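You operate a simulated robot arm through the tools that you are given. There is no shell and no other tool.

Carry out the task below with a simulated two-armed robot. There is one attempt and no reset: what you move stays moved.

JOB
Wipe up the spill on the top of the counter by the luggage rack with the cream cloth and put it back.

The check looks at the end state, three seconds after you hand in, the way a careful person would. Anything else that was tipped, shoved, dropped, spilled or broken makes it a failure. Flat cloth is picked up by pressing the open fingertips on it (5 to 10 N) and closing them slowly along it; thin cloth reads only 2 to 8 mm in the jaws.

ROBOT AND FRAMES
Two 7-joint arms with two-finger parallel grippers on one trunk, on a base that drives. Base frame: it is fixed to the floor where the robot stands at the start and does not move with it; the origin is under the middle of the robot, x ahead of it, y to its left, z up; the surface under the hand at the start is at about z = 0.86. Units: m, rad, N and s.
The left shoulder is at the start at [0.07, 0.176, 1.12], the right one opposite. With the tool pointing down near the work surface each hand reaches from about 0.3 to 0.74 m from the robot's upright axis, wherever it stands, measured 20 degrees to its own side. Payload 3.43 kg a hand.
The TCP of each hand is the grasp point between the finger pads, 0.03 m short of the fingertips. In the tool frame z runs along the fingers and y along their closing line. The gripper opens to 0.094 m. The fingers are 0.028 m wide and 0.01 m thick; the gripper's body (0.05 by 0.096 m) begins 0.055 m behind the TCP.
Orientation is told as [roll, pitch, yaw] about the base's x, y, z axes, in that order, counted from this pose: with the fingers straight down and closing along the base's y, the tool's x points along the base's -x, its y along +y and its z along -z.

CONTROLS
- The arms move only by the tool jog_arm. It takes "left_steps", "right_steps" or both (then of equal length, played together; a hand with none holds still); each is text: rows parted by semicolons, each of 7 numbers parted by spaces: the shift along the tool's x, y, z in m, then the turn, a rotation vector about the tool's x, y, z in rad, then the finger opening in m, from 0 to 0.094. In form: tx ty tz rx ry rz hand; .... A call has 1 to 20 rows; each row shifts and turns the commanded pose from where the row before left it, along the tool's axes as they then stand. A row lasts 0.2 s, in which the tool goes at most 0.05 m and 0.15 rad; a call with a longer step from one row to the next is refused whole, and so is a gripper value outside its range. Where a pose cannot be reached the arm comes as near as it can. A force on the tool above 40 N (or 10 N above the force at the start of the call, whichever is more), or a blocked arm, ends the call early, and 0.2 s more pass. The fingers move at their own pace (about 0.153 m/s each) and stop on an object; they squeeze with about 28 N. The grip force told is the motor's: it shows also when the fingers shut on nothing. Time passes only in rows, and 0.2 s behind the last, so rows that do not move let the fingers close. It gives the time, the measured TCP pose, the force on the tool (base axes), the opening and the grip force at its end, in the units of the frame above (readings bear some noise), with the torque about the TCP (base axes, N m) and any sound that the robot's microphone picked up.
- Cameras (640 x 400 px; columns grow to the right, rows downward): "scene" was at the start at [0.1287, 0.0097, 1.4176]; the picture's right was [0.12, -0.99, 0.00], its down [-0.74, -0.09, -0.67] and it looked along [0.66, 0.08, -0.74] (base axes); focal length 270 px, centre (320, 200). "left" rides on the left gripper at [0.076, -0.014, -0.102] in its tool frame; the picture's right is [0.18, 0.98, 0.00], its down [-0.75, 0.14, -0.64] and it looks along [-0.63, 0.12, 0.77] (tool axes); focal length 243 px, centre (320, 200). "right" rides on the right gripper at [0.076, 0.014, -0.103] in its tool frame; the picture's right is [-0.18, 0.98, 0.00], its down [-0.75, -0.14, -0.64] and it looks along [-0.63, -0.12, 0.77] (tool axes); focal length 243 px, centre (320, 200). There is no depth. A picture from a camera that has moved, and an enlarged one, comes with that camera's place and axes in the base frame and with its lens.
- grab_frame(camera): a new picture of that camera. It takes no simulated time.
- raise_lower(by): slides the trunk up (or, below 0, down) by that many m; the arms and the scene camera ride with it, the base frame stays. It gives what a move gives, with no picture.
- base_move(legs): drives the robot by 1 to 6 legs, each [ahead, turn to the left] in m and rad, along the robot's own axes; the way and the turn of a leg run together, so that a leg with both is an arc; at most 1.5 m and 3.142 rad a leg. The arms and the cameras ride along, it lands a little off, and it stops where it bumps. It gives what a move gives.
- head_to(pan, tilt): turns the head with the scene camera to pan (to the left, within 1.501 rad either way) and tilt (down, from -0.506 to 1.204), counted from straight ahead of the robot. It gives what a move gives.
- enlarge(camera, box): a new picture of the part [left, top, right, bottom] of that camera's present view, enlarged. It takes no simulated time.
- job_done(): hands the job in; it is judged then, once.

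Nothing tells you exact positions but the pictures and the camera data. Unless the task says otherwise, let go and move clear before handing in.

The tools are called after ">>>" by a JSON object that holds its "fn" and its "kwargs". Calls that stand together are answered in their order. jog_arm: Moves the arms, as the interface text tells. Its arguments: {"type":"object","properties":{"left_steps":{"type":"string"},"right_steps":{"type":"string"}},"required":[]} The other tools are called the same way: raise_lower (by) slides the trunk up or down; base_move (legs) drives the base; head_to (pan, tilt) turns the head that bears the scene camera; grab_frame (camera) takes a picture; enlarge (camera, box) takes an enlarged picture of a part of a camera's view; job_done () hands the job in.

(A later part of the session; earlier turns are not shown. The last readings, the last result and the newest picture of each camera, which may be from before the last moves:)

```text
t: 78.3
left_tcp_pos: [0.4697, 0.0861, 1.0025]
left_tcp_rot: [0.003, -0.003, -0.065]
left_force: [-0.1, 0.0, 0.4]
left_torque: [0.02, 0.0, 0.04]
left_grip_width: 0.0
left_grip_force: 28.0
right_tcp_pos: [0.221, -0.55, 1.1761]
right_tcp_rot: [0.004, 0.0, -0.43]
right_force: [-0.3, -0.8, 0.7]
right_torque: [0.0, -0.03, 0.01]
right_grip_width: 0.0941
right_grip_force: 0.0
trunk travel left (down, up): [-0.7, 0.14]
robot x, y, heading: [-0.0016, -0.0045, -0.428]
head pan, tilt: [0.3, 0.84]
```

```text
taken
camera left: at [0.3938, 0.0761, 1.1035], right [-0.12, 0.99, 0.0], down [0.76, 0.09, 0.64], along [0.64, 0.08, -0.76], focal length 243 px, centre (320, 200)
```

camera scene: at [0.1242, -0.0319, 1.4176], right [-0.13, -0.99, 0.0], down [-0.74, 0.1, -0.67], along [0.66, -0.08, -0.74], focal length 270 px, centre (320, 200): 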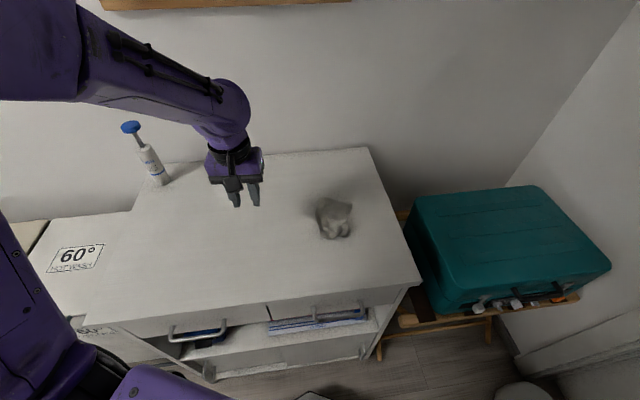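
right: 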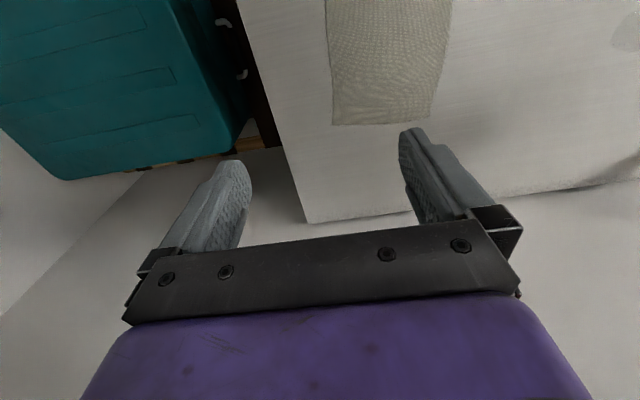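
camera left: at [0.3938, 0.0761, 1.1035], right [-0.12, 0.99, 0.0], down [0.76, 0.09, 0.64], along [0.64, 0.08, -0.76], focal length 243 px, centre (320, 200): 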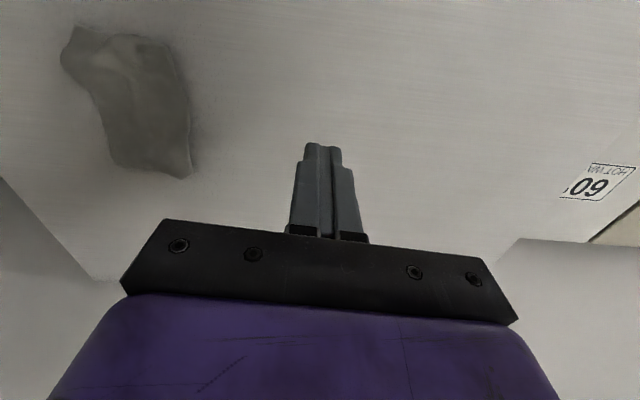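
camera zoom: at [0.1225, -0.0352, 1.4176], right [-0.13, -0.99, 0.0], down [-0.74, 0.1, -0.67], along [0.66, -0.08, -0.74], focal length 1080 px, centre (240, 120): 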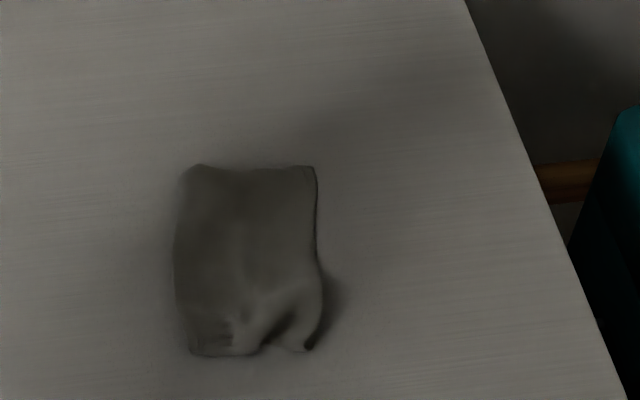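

That spread the cloth considerably: it now spans about x 0.435–0.58, y −0.04 to −0.14, versus its original 0.20 × 0.145 m. I'll zoom in to see where the slack is.

>>> {"fn": "enlarge", "kwargs": {"camera": "scene", "box": [310, 200, 375, 270]}}

>>> {"fn": "enlarge", "kwargs": {"camera": "left", "box": [40, 10, 230, 190]}}

```text
5.71 times, centred on (342, 235) of scene
camera zoom: at [0.1225, -0.0352, 1.4176], right [-0.13, -0.99, 0.0], down [-0.74, 0.1, -0.67], along [0.66, -0.08, -0.74], focal length 1543 px, centre (191, 0)
```

zoom: 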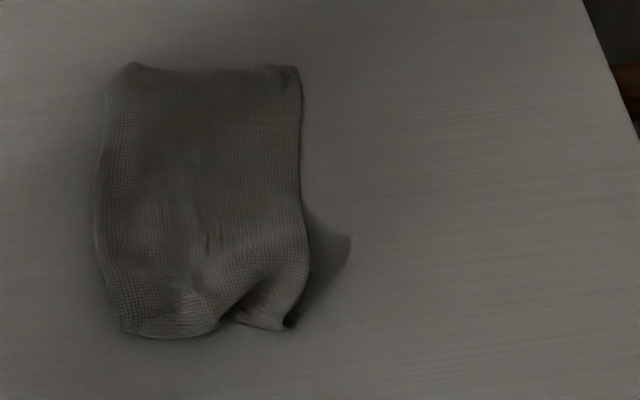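

```text
2.22 times, centred on (135, 100) of left
camera zoom: at [0.3938, 0.0761, 1.1035], right [-0.12, 0.99, 0.0], down [0.76, 0.09, 0.64], along [0.64, 0.08, -0.76], focal length 539 px, centre (731, 422)
```

zoom: 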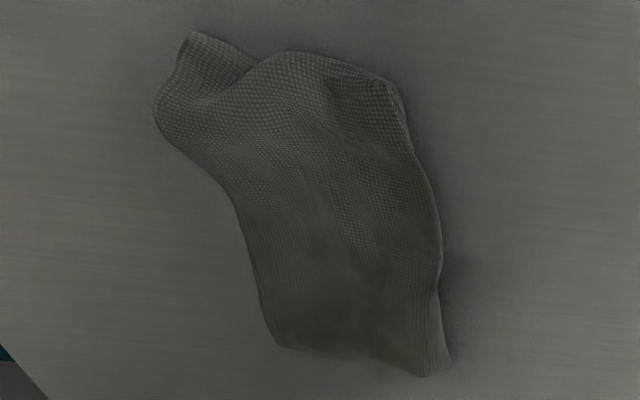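

It's a single layer with a wave at the front edge. I'll use the fingers as a spreader: press on the front part, hold with the left finger, and open so the right finger drags toward −y.

>>> {"fn": "jog_arm", "kwargs": {"left_steps": "-0.0002 -0.0329 0 0 0 0 0.036; -0.0002 -0.0329 0 0 0 0 0.036; -0.0002 -0.0329 0 0 0 0 0.036; -0.0002 -0.0329 0 0 0 0 0.036; -0.0002 -0.0329 0 0 0 0 0.036; 0 0 0.03 0 0 0 0.036; 0 0 0.03 0 0 0 0.036; 0 0 0.03 0 0 0 0.036; 0 0 0.01 0 0 0 0.036; 0 0 0.006 0 0 0 0.036; 0 0 0.004 0 0 0 0.036; 0 0 0 0 0 0 0.036"}}

>>> {"fn": "grab_frame", "kwargs": {"camera": "left"}}

>>> {"fn": "enlarge", "kwargs": {"camera": "scene", "box": [280, 170, 400, 270]}}

```text
t: 80.9
left_tcp_pos: [0.462, -0.0779, 0.8918]
left_tcp_rot: [-0.004, -0.004, -0.067]
left_force: [1.0, -0.7, 12.9]
left_torque: [0.15, -0.09, -0.01]
left_grip_width: 0.0361
left_grip_force: 0.0
right_tcp_pos: [0.2229, -0.5461, 1.178]
right_tcp_rot: [-0.001, -0.001, -0.428]
right_force: [0.6, -0.6, -0.2]
right_torque: [-0.01, -0.05, -0.02]
right_grip_width: 0.0941
right_grip_force: 0.0
trunk travel left (down, up): [-0.7, 0.14]
robot x, y, heading: [-0.0006, -0.0037, -0.429]
head pan, tilt: [0.3, 0.84]
```

```text
taken
camera left: at [0.3855, -0.0854, 0.9942], right [-0.12, 0.99, 0.0], down [0.76, 0.09, 0.64], along [0.64, 0.07, -0.76], focal length 243 px, centre (320, 200)
```

left: 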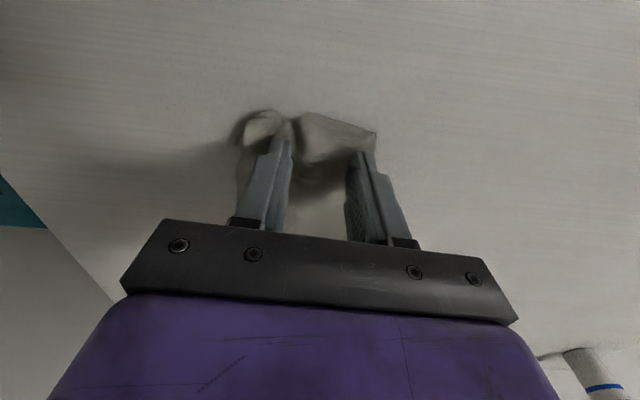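

```text
4.00 times, centred on (340, 220) of scene
camera zoom: at [0.1229, -0.0308, 1.418], right [-0.13, -0.99, 0.0], down [-0.74, 0.09, -0.67], along [0.66, -0.09, -0.74], focal length 1080 px, centre (240, 120)
```

zoom: 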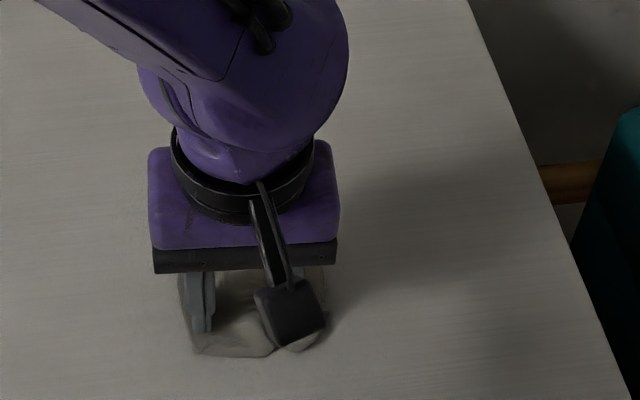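

I have good contact at about 13 N with both fingers on the cloth. Spreading now.

>>> {"fn": "jog_arm", "kwargs": {"left_steps": "-0.0002 -0.0036 -0.0003 0 0 0 0.043; -0.0002 -0.0036 0 0 0 0 0.05; -0.0002 -0.0036 0 0 0 0 0.0575; -0.0002 -0.0036 0 0 0 0 0.065; -0.0002 -0.0036 0 0 0 0 0.072; -0.0002 -0.0036 0 0 0 0 0.079; -0.0002 -0.0036 0 0 0 0 0.0865; -0.0002 -0.0036 0 0 0 0 0.094; 0 0 0 0 0 0 0.094"}}

>>> {"fn": "grab_frame", "kwargs": {"camera": "left"}}

>>> {"fn": "enlarge", "kwargs": {"camera": "scene", "box": [280, 170, 400, 270]}}

```text
t: 82.9
left_tcp_pos: [0.4618, -0.1057, 0.893]
left_tcp_rot: [-0.001, -0.004, -0.067]
left_force: [-1.1, 2.6, 10.9]
left_torque: [0.69, -0.04, 0.08]
left_grip_width: 0.0941
left_grip_force: 0.1
right_tcp_pos: [0.2219, -0.545, 1.1779]
right_tcp_rot: [-0.001, -0.002, -0.43]
right_force: [-0.1, -0.3, 0.2]
right_torque: [0.0, 0.01, -0.01]
right_grip_width: 0.0941
right_grip_force: 0.1
trunk travel left (down, up): [-0.7, 0.14]
robot x, y, heading: [-0.0035, 0.0028, -0.427]
head pan, tilt: [0.3, 0.84]
```

```text
taken
camera left: at [0.3849, -0.114, 0.9942], right [-0.12, 0.99, 0.0], down [0.76, 0.09, 0.64], along [0.64, 0.08, -0.77], focal length 243 px, centre (320, 200)
```

left: 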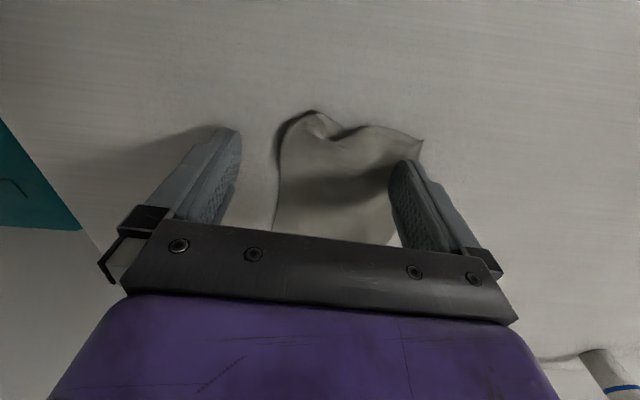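

```text
4.00 times, centred on (340, 220) of scene
camera zoom: at [0.1225, -0.0302, 1.4178], right [-0.13, -0.99, 0.0], down [-0.74, 0.09, -0.67], along [0.66, -0.09, -0.74], focal length 1080 px, centre (240, 120)
```

zoom: 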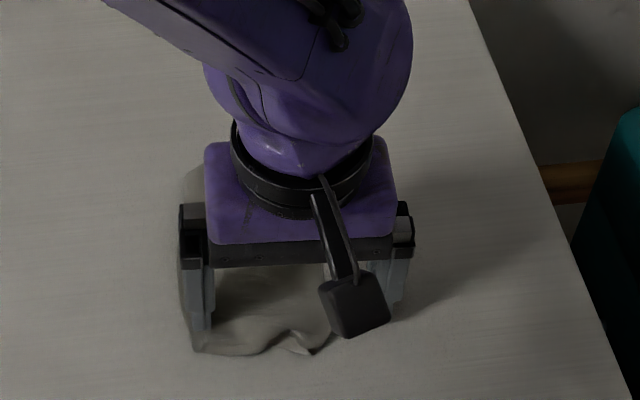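

The right finger slipped off the edge, so that spread only a little. Dragging corners one at a time worked better. Next I'll lift and drag the back-right corner outward, which also moves the centre toward home.

>>> {"fn": "jog_arm", "kwargs": {"left_steps": "0 0 -0.01 0 0 0 0.094; 0 0 -0.03 0 0 0 0.08; 0 0 -0.04 0 0 0 0.04; 0 0.03 -0.03 0 0 0 0; 0 0.04 0 0 0 0 0; 0 0.04 0 0 0 0 0; 0 0.04 0 0 0 0 0; 0 0 0 0 0 0 0"}}

>>> {"fn": "enlarge", "kwargs": {"camera": "scene", "box": [280, 170, 400, 270]}}

>>> {"fn": "enlarge", "kwargs": {"camera": "left", "box": [40, 0, 240, 190]}}

```text
t: 84.7
left_tcp_pos: [0.4729, 0.0433, 1.0019]
left_tcp_rot: [0.001, -0.001, -0.067]
left_force: [0.5, -0.2, 0.0]
left_torque: [0.02, 0.01, -0.01]
left_grip_width: 0.0005
left_grip_force: 28.0
right_tcp_pos: [0.2238, -0.5464, 1.1766]
right_tcp_rot: [0.0, -0.001, -0.429]
right_force: [-0.8, -0.1, -0.4]
right_torque: [0.02, -0.02, 0.03]
right_grip_width: 0.0941
right_grip_force: 0.0
trunk travel left (down, up): [-0.7, 0.14]
robot x, y, heading: [0.0055, -0.0015, -0.428]
head pan, tilt: [0.3, 0.84]
```

```text
4.00 times, centred on (340, 220) of scene
camera zoom: at [0.1247, -0.0313, 1.4176], right [-0.13, -0.99, 0.0], down [-0.74, 0.09, -0.67], along [0.66, -0.08, -0.74], focal length 1080 px, centre (240, 120)
```

zoom: 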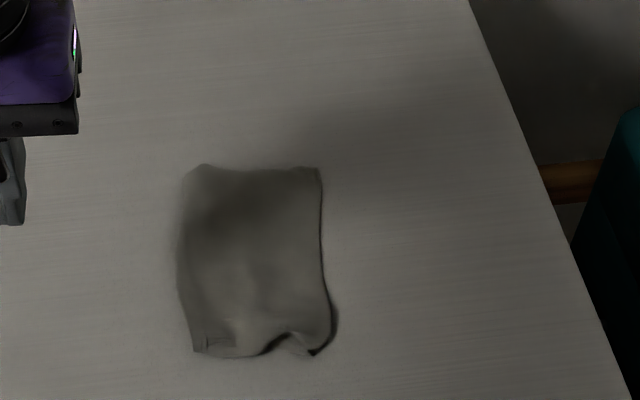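

```text
2.11 times, centred on (140, 95) of left
camera zoom: at [0.3965, 0.0357, 1.1042], right [-0.12, 0.99, 0.0], down [0.76, 0.09, 0.64], along [0.64, 0.08, -0.77], focal length 511 px, centre (699, 421)
```

zoom: 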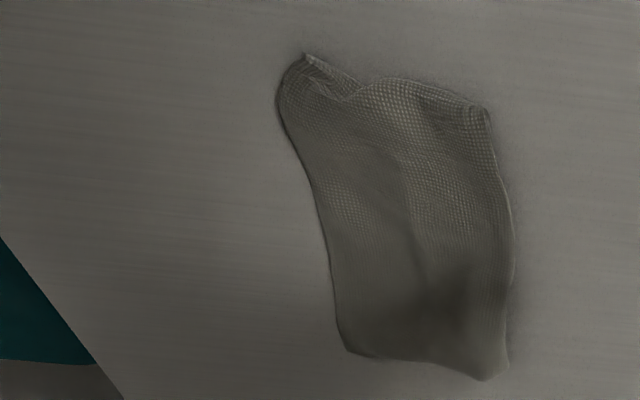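

The cloth is now a tidy rectangle, about 0.14 × 0.09 m and centred near (0.507, −0.088). I'll drag its back-right corner by (+0.06, −0.06) to stretch it and bring it toward its original centre.

>>> {"fn": "jog_arm", "kwargs": {"left_steps": "-0.0188 -0.0328 0 0 0 0 0; -0.0188 -0.0328 0 0 0 0 0; -0.0188 -0.0328 0 0 0 0 0; -0.0188 -0.0328 0 0 0 0 0; -0.0188 -0.0328 0 0 0 0 0; 0 0 0.03 0 0 0 0; 0 0 0.03 0 0 0 0; 0 0 0.03 0 0 0 0; 0 0 0.012 0 0 0 0; 0 0 0.006 0 0 0 0; 0 0 0.0025 0 0 0 0; 0 0 0 0 0 0 0"}}

>>> {"fn": "jog_arm", "kwargs": {"left_steps": "-0.0128 -0.0116 0 0 0 0 0; -0.0128 -0.0116 0 0 0 0 0; -0.0128 -0.0116 0 0 0 0 0; -0.0128 -0.0116 0 0 0 0 0; -0.0128 -0.0116 0 0 0 0 0; 0 0 0 0 0 0 0"}}

>>> {"fn": "grab_frame", "kwargs": {"camera": "left"}}

>>> {"fn": "enlarge", "kwargs": {"camera": "scene", "box": [280, 170, 400, 270]}}

```text
t: 87.3
left_tcp_pos: [0.5553, -0.1267, 0.8907]
left_tcp_rot: [-0.002, -0.002, -0.066]
left_force: [0.2, -1.3, 0.7]
left_torque: [-0.01, 0.02, 0.0]
left_grip_width: 0.0
left_grip_force: 28.2
right_tcp_pos: [0.2234, -0.5472, 1.1773]
right_tcp_rot: [-0.001, 0.0, -0.43]
right_force: [-0.1, 0.0, -0.3]
right_torque: [0.0, -0.02, -0.02]
right_grip_width: 0.094
right_grip_force: 0.0
trunk travel left (down, up): [-0.7, 0.14]
robot x, y, heading: [0.0029, -0.0013, -0.428]
head pan, tilt: [0.3, 0.84]
```

```text
t: 88.7
left_tcp_pos: [0.6157, -0.1874, 0.8916]
left_tcp_rot: [-0.001, -0.002, -0.066]
left_force: [0.4, -0.4, 0.9]
left_torque: [0.01, 0.0, 0.02]
left_grip_width: 0.0001
left_grip_force: 28.1
right_tcp_pos: [0.2226, -0.5466, 1.1774]
right_tcp_rot: [-0.001, 0.0, -0.429]
right_force: [-0.4, 0.7, 1.5]
right_torque: [0.01, -0.04, -0.01]
right_grip_width: 0.094
right_grip_force: 0.1
trunk travel left (down, up): [-0.7, 0.14]
robot x, y, heading: [0.0, -0.0014, -0.427]
head pan, tilt: [0.3, 0.84]
```

```text
taken
camera left: at [0.5386, -0.1964, 0.9936], right [-0.12, 0.99, 0.0], down [0.76, 0.09, 0.64], along [0.64, 0.08, -0.77], focal length 243 px, centre (320, 200)
```

left: 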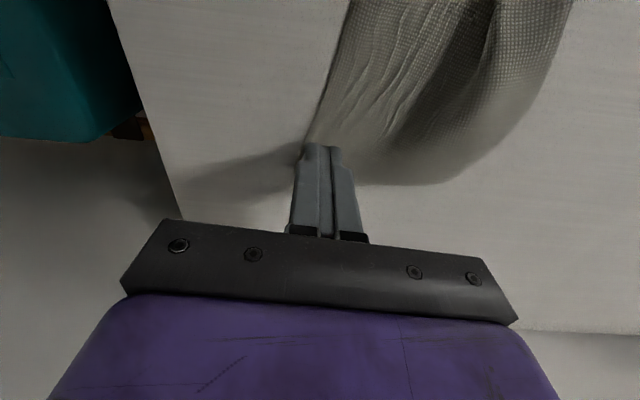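

```text
4.00 times, centred on (340, 220) of scene
camera zoom: at [0.1239, -0.0309, 1.4176], right [-0.13, -0.99, 0.0], down [-0.74, 0.09, -0.67], along [0.66, -0.09, -0.74], focal length 1080 px, centre (240, 120)
```

zoom: 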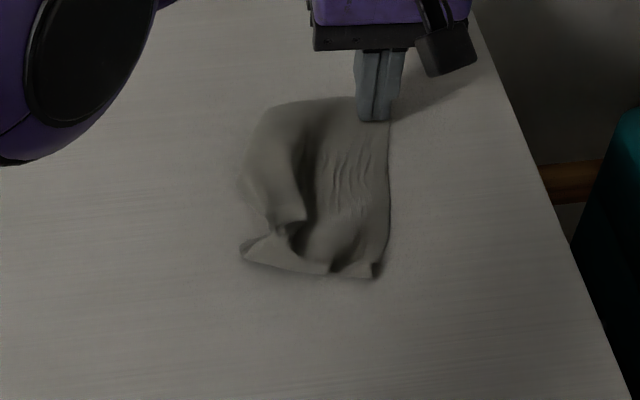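

The cloth moved bodily, so one hand alone can't stretch it. I'll use both: left hand pressing on the left side, right hand on the right side, pulling gently apart. First I'll lift, turn the base back a bit so both arms reach comfortably, and look again.

>>> {"fn": "jog_arm", "kwargs": {"left_steps": "0 0 -0.01 0 0 0 0; 0 0 -0.03 0 0 0 0; 0 0 -0.04 0 0 0 0; 0.01 0.03 -0.03 0 0 0 0; 0.015 0.04 -0.01 0 0 0 0; 0.015 0.04 0 0 0 0 0; 0.015 0.04 0 0 0 0 0; 0 0.04 0 0 0 0 0; 0 0 0 0 0 0 0"}}

>>> {"fn": "base_move", "kwargs": {"legs": [[0, 0.18]]}}

>>> {"fn": "head_to", "kwargs": {"pan": 0.03, "tilt": 0.88}}

>>> {"fn": "grab_frame", "kwargs": {"camera": "scene"}}

>>> {"fn": "grab_frame", "kwargs": {"camera": "right"}}

```text
t: 90.7
left_tcp_pos: [0.574, 0.0048, 1.0102]
left_tcp_rot: [-0.001, 0.001, -0.067]
left_force: [1.1, -0.5, 0.3]
left_torque: [0.01, 0.0, 0.01]
left_grip_width: 0.0
left_grip_force: 27.8
right_tcp_pos: [0.2231, -0.5471, 1.1765]
right_tcp_rot: [0.001, 0.0, -0.429]
right_force: [-0.4, 0.2, -0.9]
right_torque: [0.02, -0.04, 0.01]
right_grip_width: 0.0941
right_grip_force: 0.1
trunk travel left (down, up): [-0.7, 0.14]
robot x, y, heading: [-0.0031, -0.0048, -0.43]
head pan, tilt: [0.3, 0.84]
```

```text
t: 91.8
left_tcp_pos: [0.5614, 0.1098, 1.0104]
left_tcp_rot: [0.001, 0.0, 0.117]
left_force: [-0.2, 0.1, 0.1]
left_torque: [0.0, 0.01, -0.01]
left_grip_width: 0.0001
left_grip_force: 27.8
right_tcp_pos: [0.3181, -0.497, 1.1764]
right_tcp_rot: [-0.001, 0.001, -0.248]
right_force: [-0.3, 0.1, -0.8]
right_torque: [0.0, 0.01, -0.03]
right_grip_width: 0.0938
right_grip_force: 0.0
trunk travel left (down, up): [-0.7, 0.14]
robot x, y, heading: [0.0002, -0.0022, -0.246]
head pan, tilt: [0.3, 0.84]
```

```text
t: 92.6
left_tcp_pos: [0.563, 0.1093, 1.01]
left_tcp_rot: [-0.002, 0.0, 0.116]
left_force: [0.1, -0.8, 0.3]
left_torque: [0.01, -0.01, -0.02]
left_grip_width: 0.0
left_grip_force: 28.3
right_tcp_pos: [0.3178, -0.4974, 1.1771]
right_tcp_rot: [0.001, -0.001, -0.248]
right_force: [-0.4, 0.8, 0.2]
right_torque: [0.01, 0.01, -0.02]
right_grip_width: 0.094
right_grip_force: 0.1
trunk travel left (down, up): [-0.7, 0.14]
robot x, y, heading: [-0.0011, -0.0009, -0.251]
head pan, tilt: [0.03, 0.88]
```

```text
taken
camera scene: at [0.124, -0.0285, 1.4145], right [-0.21, -0.98, 0.0], down [-0.75, 0.17, -0.64], along [0.62, -0.14, -0.77], focal length 270 px, centre (320, 200)
```

scene: 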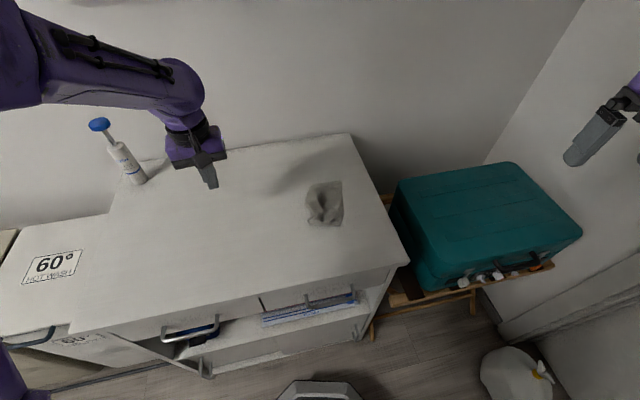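

```text
taken
camera right: at [0.247, -0.4646, 1.2811], right [0.42, 0.91, 0.0], down [0.7, -0.32, 0.64], along [0.58, -0.27, -0.77], focal length 243 px, centre (320, 200)
```

right: 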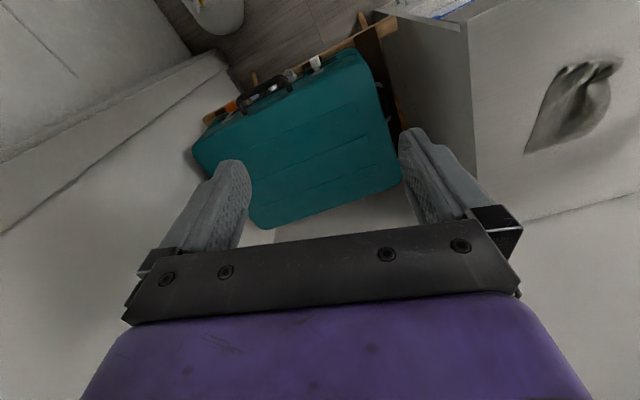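

>>> {"fn": "enlarge", "kwargs": {"camera": "scene", "box": [290, 165, 360, 240]}}

>>> {"fn": "enlarge", "kwargs": {"camera": "right", "box": [500, 40, 640, 170]}}

>>> {"fn": "enlarge", "kwargs": {"camera": "scene", "box": [180, 150, 320, 260]}}

```text
5.33 times, centred on (325, 202) of scene
camera zoom: at [0.124, -0.0285, 1.4145], right [-0.21, -0.98, 0.0], down [-0.75, 0.17, -0.64], along [0.62, -0.14, -0.77], focal length 1440 px, centre (293, 187)
```

zoom: 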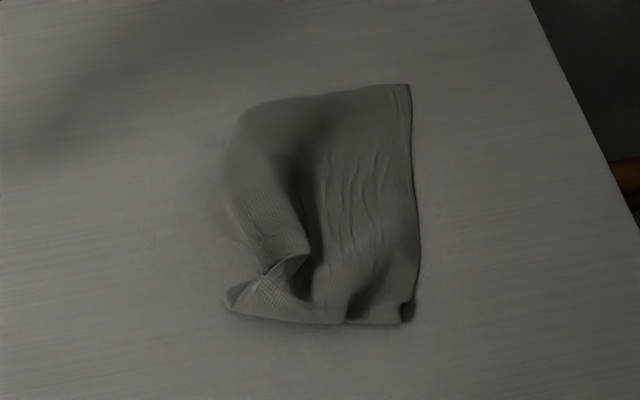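

```text
3.08 times, centred on (570, 105) of right
camera zoom: at [0.247, -0.4646, 1.2811], right [0.42, 0.91, 0.0], down [0.7, -0.32, 0.64], along [0.58, -0.27, -0.77], focal length 746 px, centre (-449, 492)
```

zoom: 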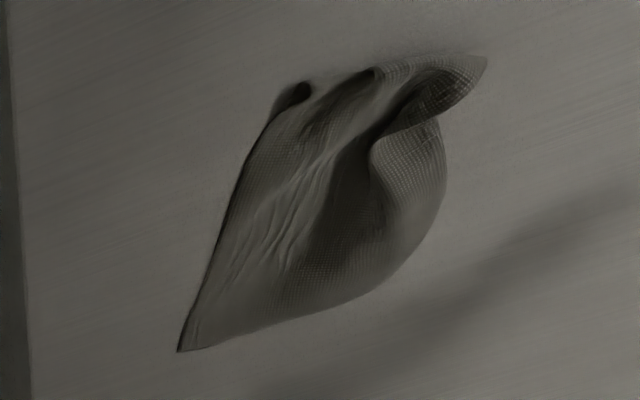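

```text
3.64 times, centred on (250, 205) of scene
camera zoom: at [0.124, -0.0285, 1.4145], right [-0.21, -0.98, 0.0], down [-0.75, 0.17, -0.64], along [0.62, -0.14, -0.77], focal length 982 px, centre (574, 182)
```

zoom: 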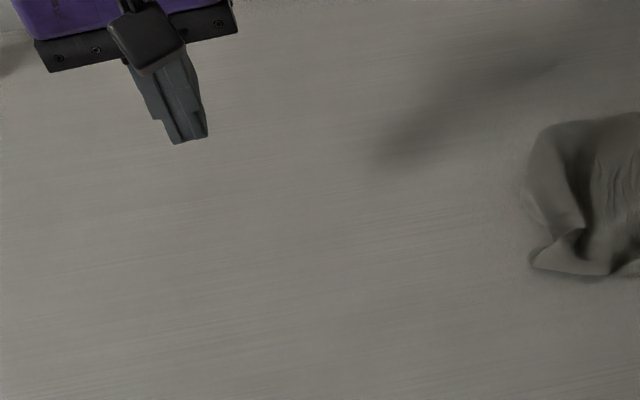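

The wiped area is clean, and the cloth's back-right corner is already at its home spot. I'll bring the right hand in, turned so its camera points away from the left hand, to hold that corner while the left hand draws the others out.

>>> {"fn": "jog_arm", "kwargs": {"right_steps": "0 0 0 0 0 -0.142 0; 0 0 0 0 0 -0.142 0; 0 0 0 0 0 -0.142 0; 0 0 0 0 0 -0.142 0; 0 0 0 0 0 -0.142 0; 0 0 0 0 0 -0.14 0; -0.0416 0.009 0.0 0 0 0 0; -0.0416 0.009 0.0 0 0 0 0; -0.0416 0.009 0.01 0 0 0 0; -0.0416 0.009 0.02 0 0 0 0; -0.0416 0.009 0.02 0 0 0 0; -0.0416 0.009 0.02 0 0 0 0; -0.0416 0.009 0.02 0 0 0 0; -0.0416 0.009 0.02 0 0 0 0; -0.0416 0.009 0.02 0 0 0 0; -0.0416 0.009 0.02 0 0 0 0; 0 0 0 0 0 0 0; 0 0 0 0 0 0 0"}}

>>> {"fn": "grab_frame", "kwargs": {"camera": "scene"}}

>>> {"fn": "grab_frame", "kwargs": {"camera": "right"}}

```text
t: 96.4
left_tcp_pos: [0.5627, 0.1098, 1.0089]
left_tcp_rot: [0.002, 0.0, 0.114]
left_force: [-0.1, -1.0, -0.9]
left_torque: [0.01, -0.06, 0.0]
left_grip_width: 0.0003
left_grip_force: 28.5
right_tcp_pos: [0.61, -0.1876, 1.026]
right_tcp_rot: [0.001, 0.0, 0.602]
right_force: [0.6, -0.1, -0.9]
right_torque: [-0.02, 0.01, 0.03]
right_grip_width: 0.0
right_grip_force: 27.7
trunk travel left (down, up): [-0.7, 0.14]
robot x, y, heading: [0.0014, -0.0033, -0.247]
head pan, tilt: [0.03, 0.88]
```

```text
taken
camera scene: at [0.1241, -0.0287, 1.4145], right [-0.22, -0.98, 0.0], down [-0.75, 0.17, -0.64], along [0.62, -0.14, -0.77], focal length 270 px, centre (320, 200)
```

scene: 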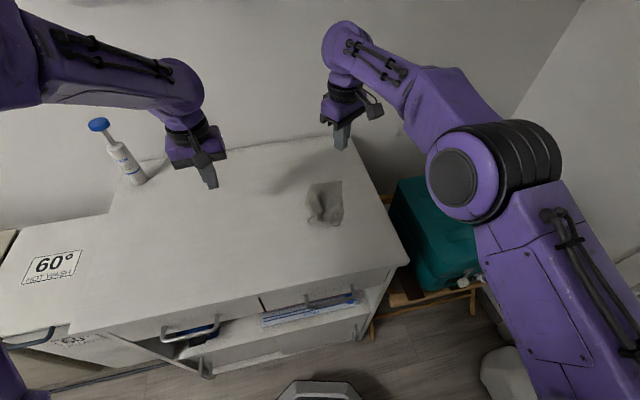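

```text
taken
camera right: at [0.5387, -0.2191, 1.1296], right [-0.41, 0.91, 0.0], down [0.7, 0.31, 0.64], along [0.59, 0.26, -0.77], focal length 243 px, centre (320, 200)
```

right: 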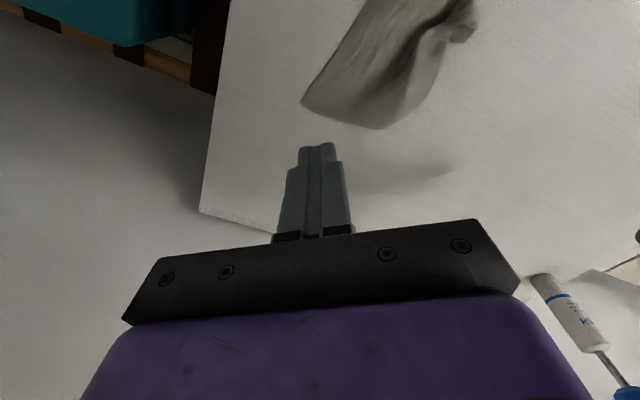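

The right hand is above the back-right corner with good spacing. I'll lower it onto the corner and bring the left hand over the front-left corner.

>>> {"fn": "jog_arm", "kwargs": {"left_steps": "0 0 0 0 0 0.135 0; 0 0 0 0 0 0.135 0; 0 0 0 0 0 0.135 0; -0.001 -0.0311 0 0 0 0 0; -0.001 -0.0311 0 0 0 0 0; -0.001 -0.0311 0 0 0 0 0; -0.001 -0.0311 0 0 0 0 0; -0.001 -0.0311 0 0 0 0 0; -0.001 -0.0311 0 0 0 0 0; -0.001 -0.0311 0 0 0 0 0; 0 0 0.03 0 0 0 0; 0 0 0.03 0 0 0 0; 0 0 0.02 0 0 0 0; 0 0 0 0 0 0 0", "right_steps": "0 0 0.03 0 0 0 0; 0 0 0.03 0 0 0 0; 0 0 0.03 0 0 0 0; 0 0 0.03 0 0 0 0; 0 0 0.008 0 0 0 0; 0 0 0.004 0 0 0 0; 0 0 0.002 0 0 0 0; 0 0 0 0 0 0 0; 0 0 0 0 0 0 0; 0 0 0 0 0 0 0; 0 0 0 0 0 0 0; 0 0 0 0 0 0 0; 0 0 0 0 0 0 0; 0 0 0 0 0 0 0"}}

>>> {"fn": "grab_frame", "kwargs": {"camera": "scene"}}

>>> {"fn": "grab_frame", "kwargs": {"camera": "left"}}

>>> {"fn": "grab_frame", "kwargs": {"camera": "right"}}

```text
t: 99.4
left_tcp_pos: [0.5068, -0.1003, 0.9297]
left_tcp_rot: [0.001, -0.001, -0.289]
left_force: [0.0, -0.4, -0.8]
left_torque: [0.01, 0.03, -0.01]
left_grip_width: 0.0
left_grip_force: 27.9
right_tcp_pos: [0.6104, -0.1873, 0.8929]
right_tcp_rot: [0.0, 0.002, 0.602]
right_force: [0.1, 0.7, -0.3]
right_torque: [0.01, -0.01, 0.03]
right_grip_width: 0.0
right_grip_force: 27.6
trunk travel left (down, up): [-0.7, 0.14]
robot x, y, heading: [-0.0017, -0.0008, -0.247]
head pan, tilt: [0.03, 0.88]
```

```text
taken
camera scene: at [0.1239, -0.0286, 1.4145], right [-0.22, -0.98, 0.0], down [-0.75, 0.17, -0.64], along [0.62, -0.14, -0.77], focal length 270 px, centre (320, 200)
```

scene: 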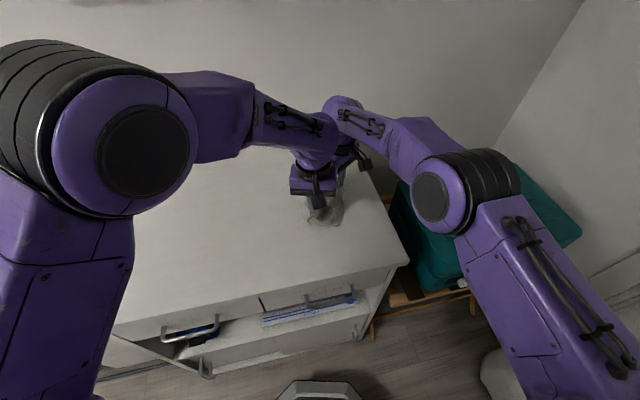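

```text
taken
camera left: at [0.4305, -0.0924, 1.0318], right [0.1, 0.99, 0.0], down [0.76, -0.08, 0.64], along [0.64, -0.07, -0.77], focal length 243 px, centre (320, 200)
```

left: 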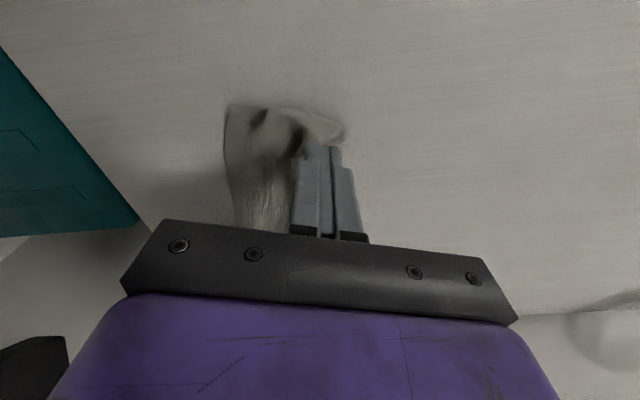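

```text
taken
camera right: at [0.5383, -0.2185, 0.997], right [-0.41, 0.91, 0.0], down [0.7, 0.31, 0.64], along [0.59, 0.26, -0.77], focal length 243 px, centre (320, 200)
```

right: 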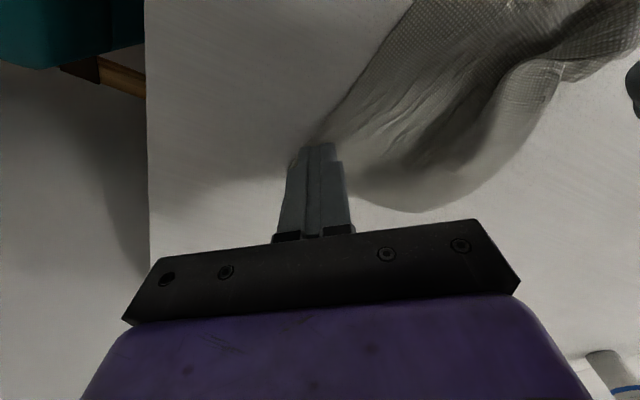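

Both hands are in place. I'll press the right hand firmly on the back-right corner and lower the left onto the front-left corner.

>>> {"fn": "jog_arm", "kwargs": {"left_steps": "0 0 0.015 0 0 0 0; 0 0 0.012 0 0 0 0; 0 0 0.007 0 0 0 0; 0 0 0.003 0 0 0 0; 0 0 0 0 0 0 0", "right_steps": "0 0 0.001 0 0 0 0; 0 0 0.001 0 0 0 0; 0 0 0.0005 0 0 0 0; 0 0 0 0 0 0 0; 0 0 0 0 0 0 0"}}

```text
t: 100.6
left_tcp_pos: [0.5058, -0.1017, 0.8931]
left_tcp_rot: [0.001, -0.002, -0.289]
left_force: [0.0, -0.3, 2.6]
left_torque: [-0.05, -0.02, 0.01]
left_grip_width: 0.0
left_grip_force: 28.2
right_tcp_pos: [0.6107, -0.1877, 0.8918]
right_tcp_rot: [0.0, -0.002, 0.602]
right_force: [1.5, -0.7, 5.7]
right_torque: [-0.06, -0.01, 0.0]
right_grip_width: 0.0001
right_grip_force: 28.3
trunk travel left (down, up): [-0.7, 0.14]
robot x, y, heading: [-0.0002, 0.0015, -0.247]
head pan, tilt: [0.03, 0.88]
```

Contact is good: left 2.6 N, right 5.7 N. The left hand will now drag the front-left corner outward while the right holds.

>>> {"fn": "jog_arm", "kwargs": {"left_steps": "0.01175 0.005 0.0006 0 0 0 0; 0.01175 0.005 0 0 0 0 0; 0.01175 0.005 0 0 0 0 0; 0.01175 0.005 0 0 0 0 0; 0.01175 0.005 0 0 0 0 0; 0.01175 0.005 0 0 0 0 0; 0 0 0 0 0 0 0", "right_steps": "0 0 0.0003 0 0 0 0; 0 0 0 0 0 0 0; 0 0 0 0 0 0 0; 0 0 0 0 0 0 0; 0 0 0 0 0 0 0; 0 0 0 0 0 0 0; 0 0 0 0 0 0 0"}}

>>> {"fn": "grab_frame", "kwargs": {"camera": "left"}}

>>> {"fn": "grab_frame", "kwargs": {"camera": "right"}}

>>> {"fn": "enlarge", "kwargs": {"camera": "scene", "box": [260, 140, 400, 260]}}

```text
t: 102.2
left_tcp_pos: [0.4462, -0.0525, 0.8946]
left_tcp_rot: [0.0, -0.003, -0.29]
left_force: [-0.8, -0.2, 0.2]
left_torque: [-0.02, 0.02, -0.04]
left_grip_width: 0.0
left_grip_force: 27.9
right_tcp_pos: [0.6102, -0.1864, 0.8901]
right_tcp_rot: [0.001, -0.001, 0.602]
right_force: [-0.1, -0.3, 7.6]
right_torque: [-0.03, 0.02, -0.01]
right_grip_width: 0.0
right_grip_force: 27.5
trunk travel left (down, up): [-0.7, 0.14]
robot x, y, heading: [-0.0007, 0.0008, -0.246]
head pan, tilt: [0.03, 0.88]
```

```text
taken
camera left: at [0.3698, -0.0439, 0.9959], right [0.1, 0.99, 0.0], down [0.76, -0.08, 0.64], along [0.64, -0.07, -0.77], focal length 243 px, centre (320, 200)
```

left: 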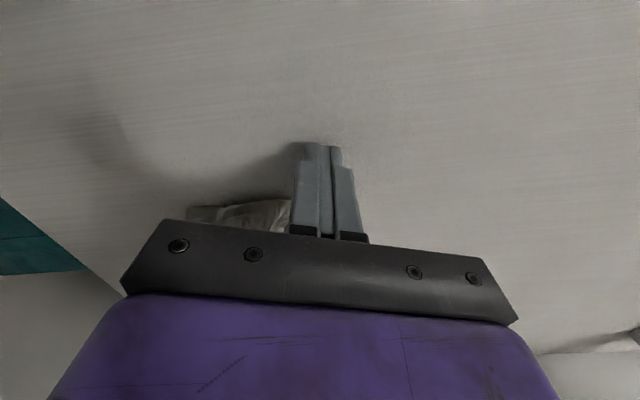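

```text
taken
camera right: at [0.5375, -0.2186, 0.995], right [-0.41, 0.91, 0.0], down [0.7, 0.31, 0.64], along [0.59, 0.26, -0.77], focal length 243 px, centre (320, 200)
```

right: 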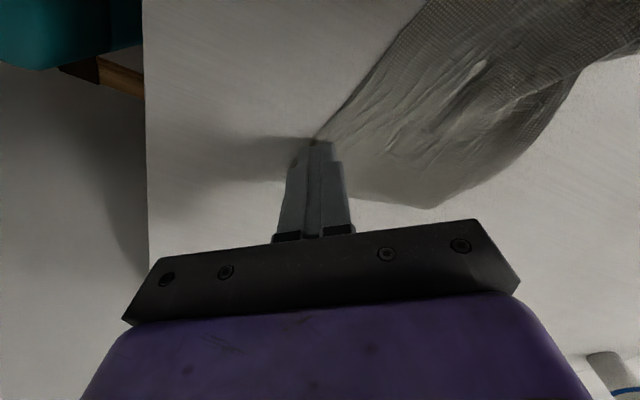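

```text
3.33 times, centred on (330, 200) of scene
camera zoom: at [0.1225, -0.0285, 1.4147], right [-0.22, -0.98, 0.0], down [-0.75, 0.17, -0.64], along [0.62, -0.14, -0.77], focal length 900 px, centre (287, 200)
```

zoom: 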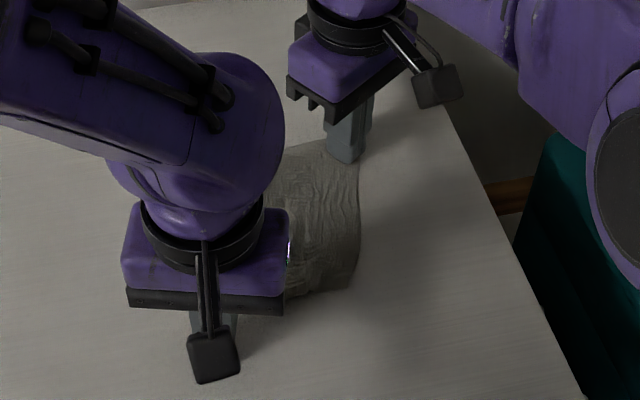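

The left finger slid off partway, but the wave came out and the cloth is flatter. I'll lift the left hand while the right keeps holding, and look.

>>> {"fn": "jog_arm", "kwargs": {"left_steps": "0 0 -0.03 0 0 0 0; 0 0.02 -0.03 0 0 0 0; 0 0.04 -0.02 0 0 0 0; 0 0.04 0 0 0 0 0; 0 0.04 0 0 0 0 0; 0 0 0 0 0 0 0"}}

>>> {"fn": "enlarge", "kwargs": {"camera": "scene", "box": [280, 160, 370, 240]}}

>>> {"fn": "grab_frame", "kwargs": {"camera": "left"}}

```text
t: 103.6
left_tcp_pos: [0.4872, 0.0821, 0.9737]
left_tcp_rot: [-0.001, -0.002, -0.288]
left_force: [-0.8, 0.0, -0.2]
left_torque: [0.02, 0.02, 0.0]
left_grip_width: 0.0
left_grip_force: 27.6
right_tcp_pos: [0.6083, -0.188, 0.8904]
right_tcp_rot: [-0.001, -0.002, 0.604]
right_force: [0.7, 2.5, 9.4]
right_torque: [0.05, -0.05, -0.01]
right_grip_width: 0.0
right_grip_force: 27.7
trunk travel left (down, up): [-0.7, 0.14]
robot x, y, heading: [0.0029, -0.0017, -0.248]
head pan, tilt: [0.03, 0.88]
```

```text
5.00 times, centred on (325, 200) of scene
camera zoom: at [0.1225, -0.029, 1.4147], right [-0.22, -0.98, 0.0], down [-0.75, 0.17, -0.64], along [0.62, -0.14, -0.77], focal length 1350 px, centre (295, 200)
```

zoom: 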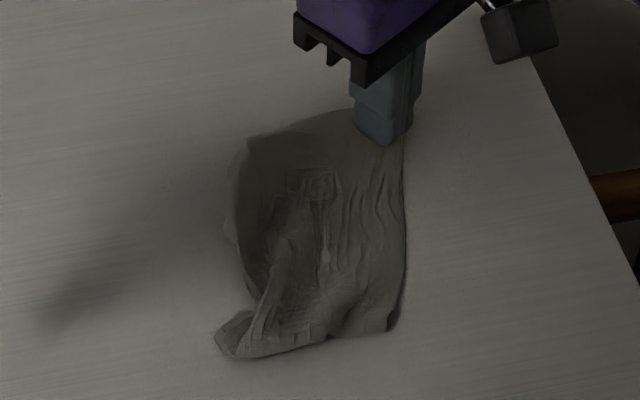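

```text
taken
camera left: at [0.4102, 0.0901, 1.0762], right [0.1, 0.99, 0.0], down [0.76, -0.08, 0.64], along [0.64, -0.07, -0.77], focal length 243 px, centre (320, 200)
```

left: 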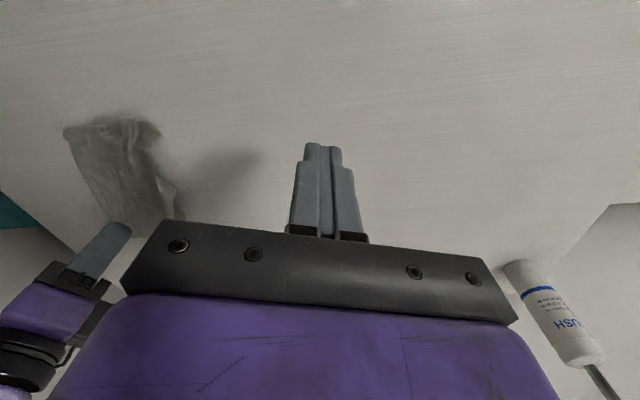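

The left side is folded under, with the front-left corner poking out at about (0.49, −0.075). I'll press harder on that corner this time and drag it outward while the right hand holds.

>>> {"fn": "jog_arm", "kwargs": {"left_steps": "-0.0108 -0.0323 0 0 0 0 0; -0.0108 -0.0323 0 0 0 0 0; -0.0108 -0.0323 0 0 0 0 0; -0.0108 -0.0323 0 0 0 0 0; -0.0108 -0.0323 0 0 0 0 0; 0 0 0.03 0 0 0 0; 0 0 0.03 0 0 0 0; 0 0 0.012 0 0 0 0; 0 0 0.006 0 0 0 0; 0 0 0.004 0 0 0 0; 0 0 0 0 0 0 0"}}

>>> {"fn": "grab_frame", "kwargs": {"camera": "left"}}

>>> {"fn": "enlarge", "kwargs": {"camera": "scene", "box": [280, 160, 370, 240]}}

```text
t: 106.0
left_tcp_pos: [0.4926, -0.0882, 0.8919]
left_tcp_rot: [0.0, -0.002, -0.288]
left_force: [0.3, 0.4, 12.0]
left_torque: [-0.08, -0.02, 0.03]
left_grip_width: 0.0
left_grip_force: 27.8
right_tcp_pos: [0.6078, -0.1875, 0.8907]
right_tcp_rot: [-0.002, -0.002, 0.602]
right_force: [1.3, -0.8, 4.4]
right_torque: [0.0, -0.01, 0.03]
right_grip_width: 0.0001
right_grip_force: 27.8
trunk travel left (down, up): [-0.7, 0.14]
robot x, y, heading: [0.0007, -0.0047, -0.245]
head pan, tilt: [0.03, 0.88]
```

```text
taken
camera left: at [0.4161, -0.0794, 0.9945], right [0.1, 0.99, 0.0], down [0.76, -0.08, 0.65], along [0.64, -0.07, -0.76], focal length 243 px, centre (320, 200)
```

left: 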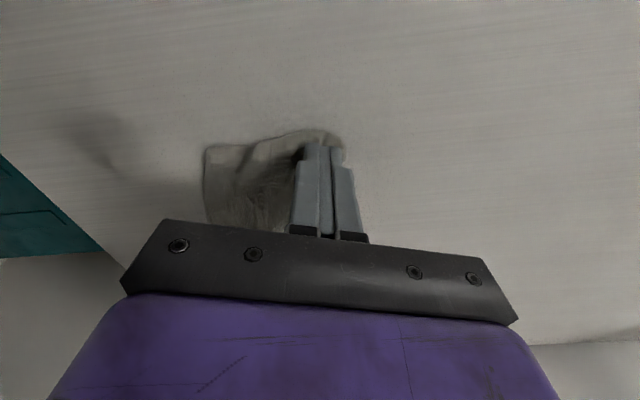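

```text
5.00 times, centred on (325, 200) of scene
camera zoom: at [0.1218, -0.0283, 1.4149], right [-0.22, -0.98, 0.0], down [-0.75, 0.17, -0.64], along [0.62, -0.14, -0.77], focal length 1350 px, centre (295, 200)
```

zoom: 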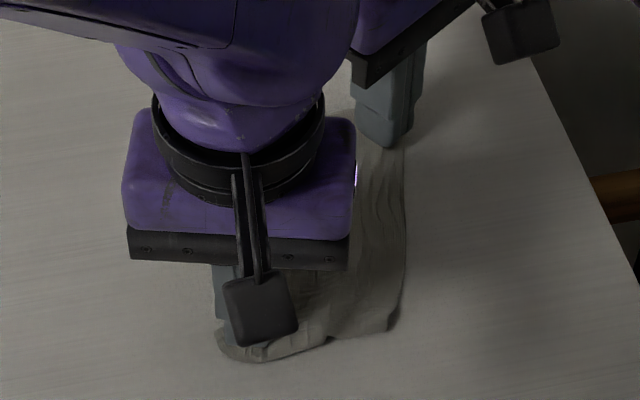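

The left hand is on the corner with 12 N. Dragging outward slowly.

>>> {"fn": "jog_arm", "kwargs": {"left_steps": "0.008 0.004 0.0004 0 0 0 0; 0.008 0.004 0 0 0 0 0; 0.008 0.004 0 0 0 0 0; 0.008 0.004 0.0002 0 0 0 0; 0.008 0.004 0 0 0 0 0; 0.008 0.004 0 0 0 0 0; 0.008 0.004 0 0 0 0 0; 0 0 0 0 0 0 0", "right_steps": "0 0 0.0004 0 0 0 0; 0 0 0 0 0 0 0; 0 0 0 0 0 0 0; 0 0 0 0 0 0 0; 0 0 0 0 0 0 0; 0 0 0 0 0 0 0; 0 0 0 0 0 0 0; 0 0 0 0 0 0 0"}}

>>> {"fn": "grab_frame", "kwargs": {"camera": "left"}}

>>> {"fn": "enlarge", "kwargs": {"camera": "scene", "box": [260, 160, 370, 250]}}

```text
t: 107.8
left_tcp_pos: [0.4466, -0.0455, 0.8922]
left_tcp_rot: [0.001, -0.006, -0.291]
left_force: [6.3, -4.8, 34.4]
left_torque: [-0.47, -0.22, 0.05]
left_grip_width: 0.0
left_grip_force: 28.0
right_tcp_pos: [0.6072, -0.1877, 0.8918]
right_tcp_rot: [0.0, -0.002, 0.601]
right_force: [-0.6, -0.1, -0.5]
right_torque: [0.03, 0.01, 0.01]
right_grip_width: 0.0
right_grip_force: 27.8
trunk travel left (down, up): [-0.7, 0.14]
robot x, y, heading: [0.0008, -0.0009, -0.248]
head pan, tilt: [0.03, 0.88]
```

```text
taken
camera left: at [0.3698, -0.0374, 0.9939], right [0.1, 0.99, 0.0], down [0.76, -0.08, 0.65], along [0.64, -0.07, -0.76], focal length 243 px, centre (320, 200)
```

left: 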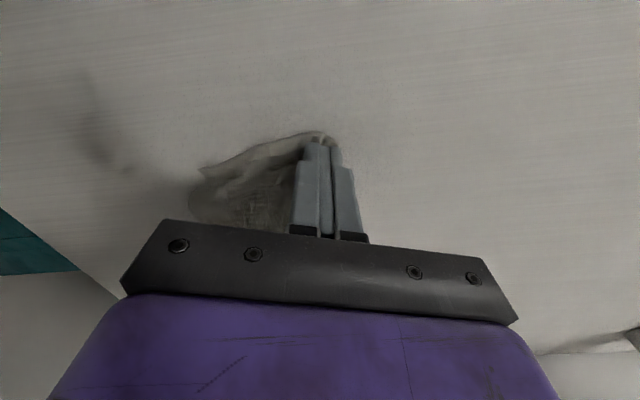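

```text
4.44 times, centred on (315, 205) of scene
camera zoom: at [0.1211, -0.0296, 1.415], right [-0.22, -0.98, 0.0], down [-0.75, 0.17, -0.64], along [0.62, -0.14, -0.77], focal length 1200 px, centre (342, 178)
```

zoom: 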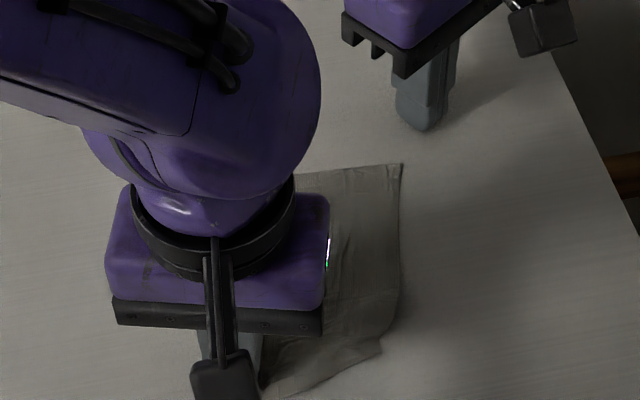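

The corner drag stretched the diagonal, but the back-right corner slipped from under the right hand. I'll ease the left hand's press, keep it on the front-left corner at home, and have the right hand re-press and pull the back-right corner back out.

>>> {"fn": "jog_arm", "kwargs": {"left_steps": "0 0 -0.001 0 0 0 0; 0 0 0 0 0 0 0; 0 0 0 0 0 0 0; 0 0 0 0 0 0 0; 0 0 0 0 0 0 0; 0 0 0 0 0 0 0; 0 0 0 0 0 0 0", "right_steps": "0 0 -0.02 0 0 0 0; 0.0131 0.026 0 0 0 0 0; 0.0131 0.026 0 0 0 0 0; 0 0 0.015 0 0 0 0; 0 0 0.005 0 0 0 0; 0 0 0.0012 0 0 0 0; 0 0 0 0 0 0 0"}}

>>> {"fn": "enlarge", "kwargs": {"camera": "scene", "box": [260, 160, 370, 250]}}

>>> {"fn": "grab_frame", "kwargs": {"camera": "right"}}

```text
t: 109.4
left_tcp_pos: [0.4452, -0.0456, 0.8922]
left_tcp_rot: [0.0, -0.004, -0.289]
left_force: [3.9, -1.7, 20.4]
left_torque: [-0.27, -0.18, 0.02]
left_grip_width: 0.0
left_grip_force: 27.7
right_tcp_pos: [0.5572, -0.1582, 0.8913]
right_tcp_rot: [-0.003, -0.003, 0.6]
right_force: [-1.1, 0.5, 10.6]
right_torque: [0.07, 0.11, 0.03]
right_grip_width: 0.0004
right_grip_force: 28.4
trunk travel left (down, up): [-0.7, 0.14]
robot x, y, heading: [-0.0016, 0.0033, -0.244]
head pan, tilt: [0.03, 0.88]
```

```text
4.44 times, centred on (315, 205) of scene
camera zoom: at [0.1203, -0.0285, 1.4149], right [-0.22, -0.98, 0.0], down [-0.75, 0.17, -0.64], along [0.62, -0.14, -0.77], focal length 1200 px, centre (342, 178)
```

zoom: 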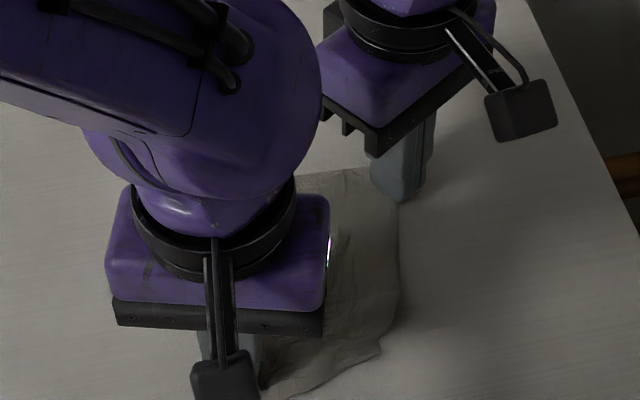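

```text
taken
camera right: at [0.4845, -0.1908, 0.9948], right [-0.41, 0.91, 0.0], down [0.7, 0.31, 0.65], along [0.59, 0.26, -0.76], focal length 243 px, centre (320, 200)
```

right: 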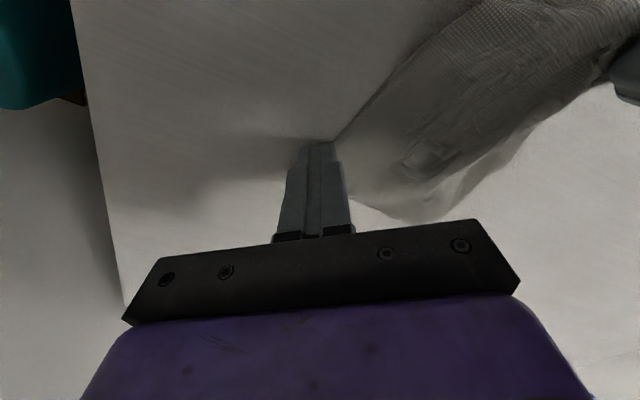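

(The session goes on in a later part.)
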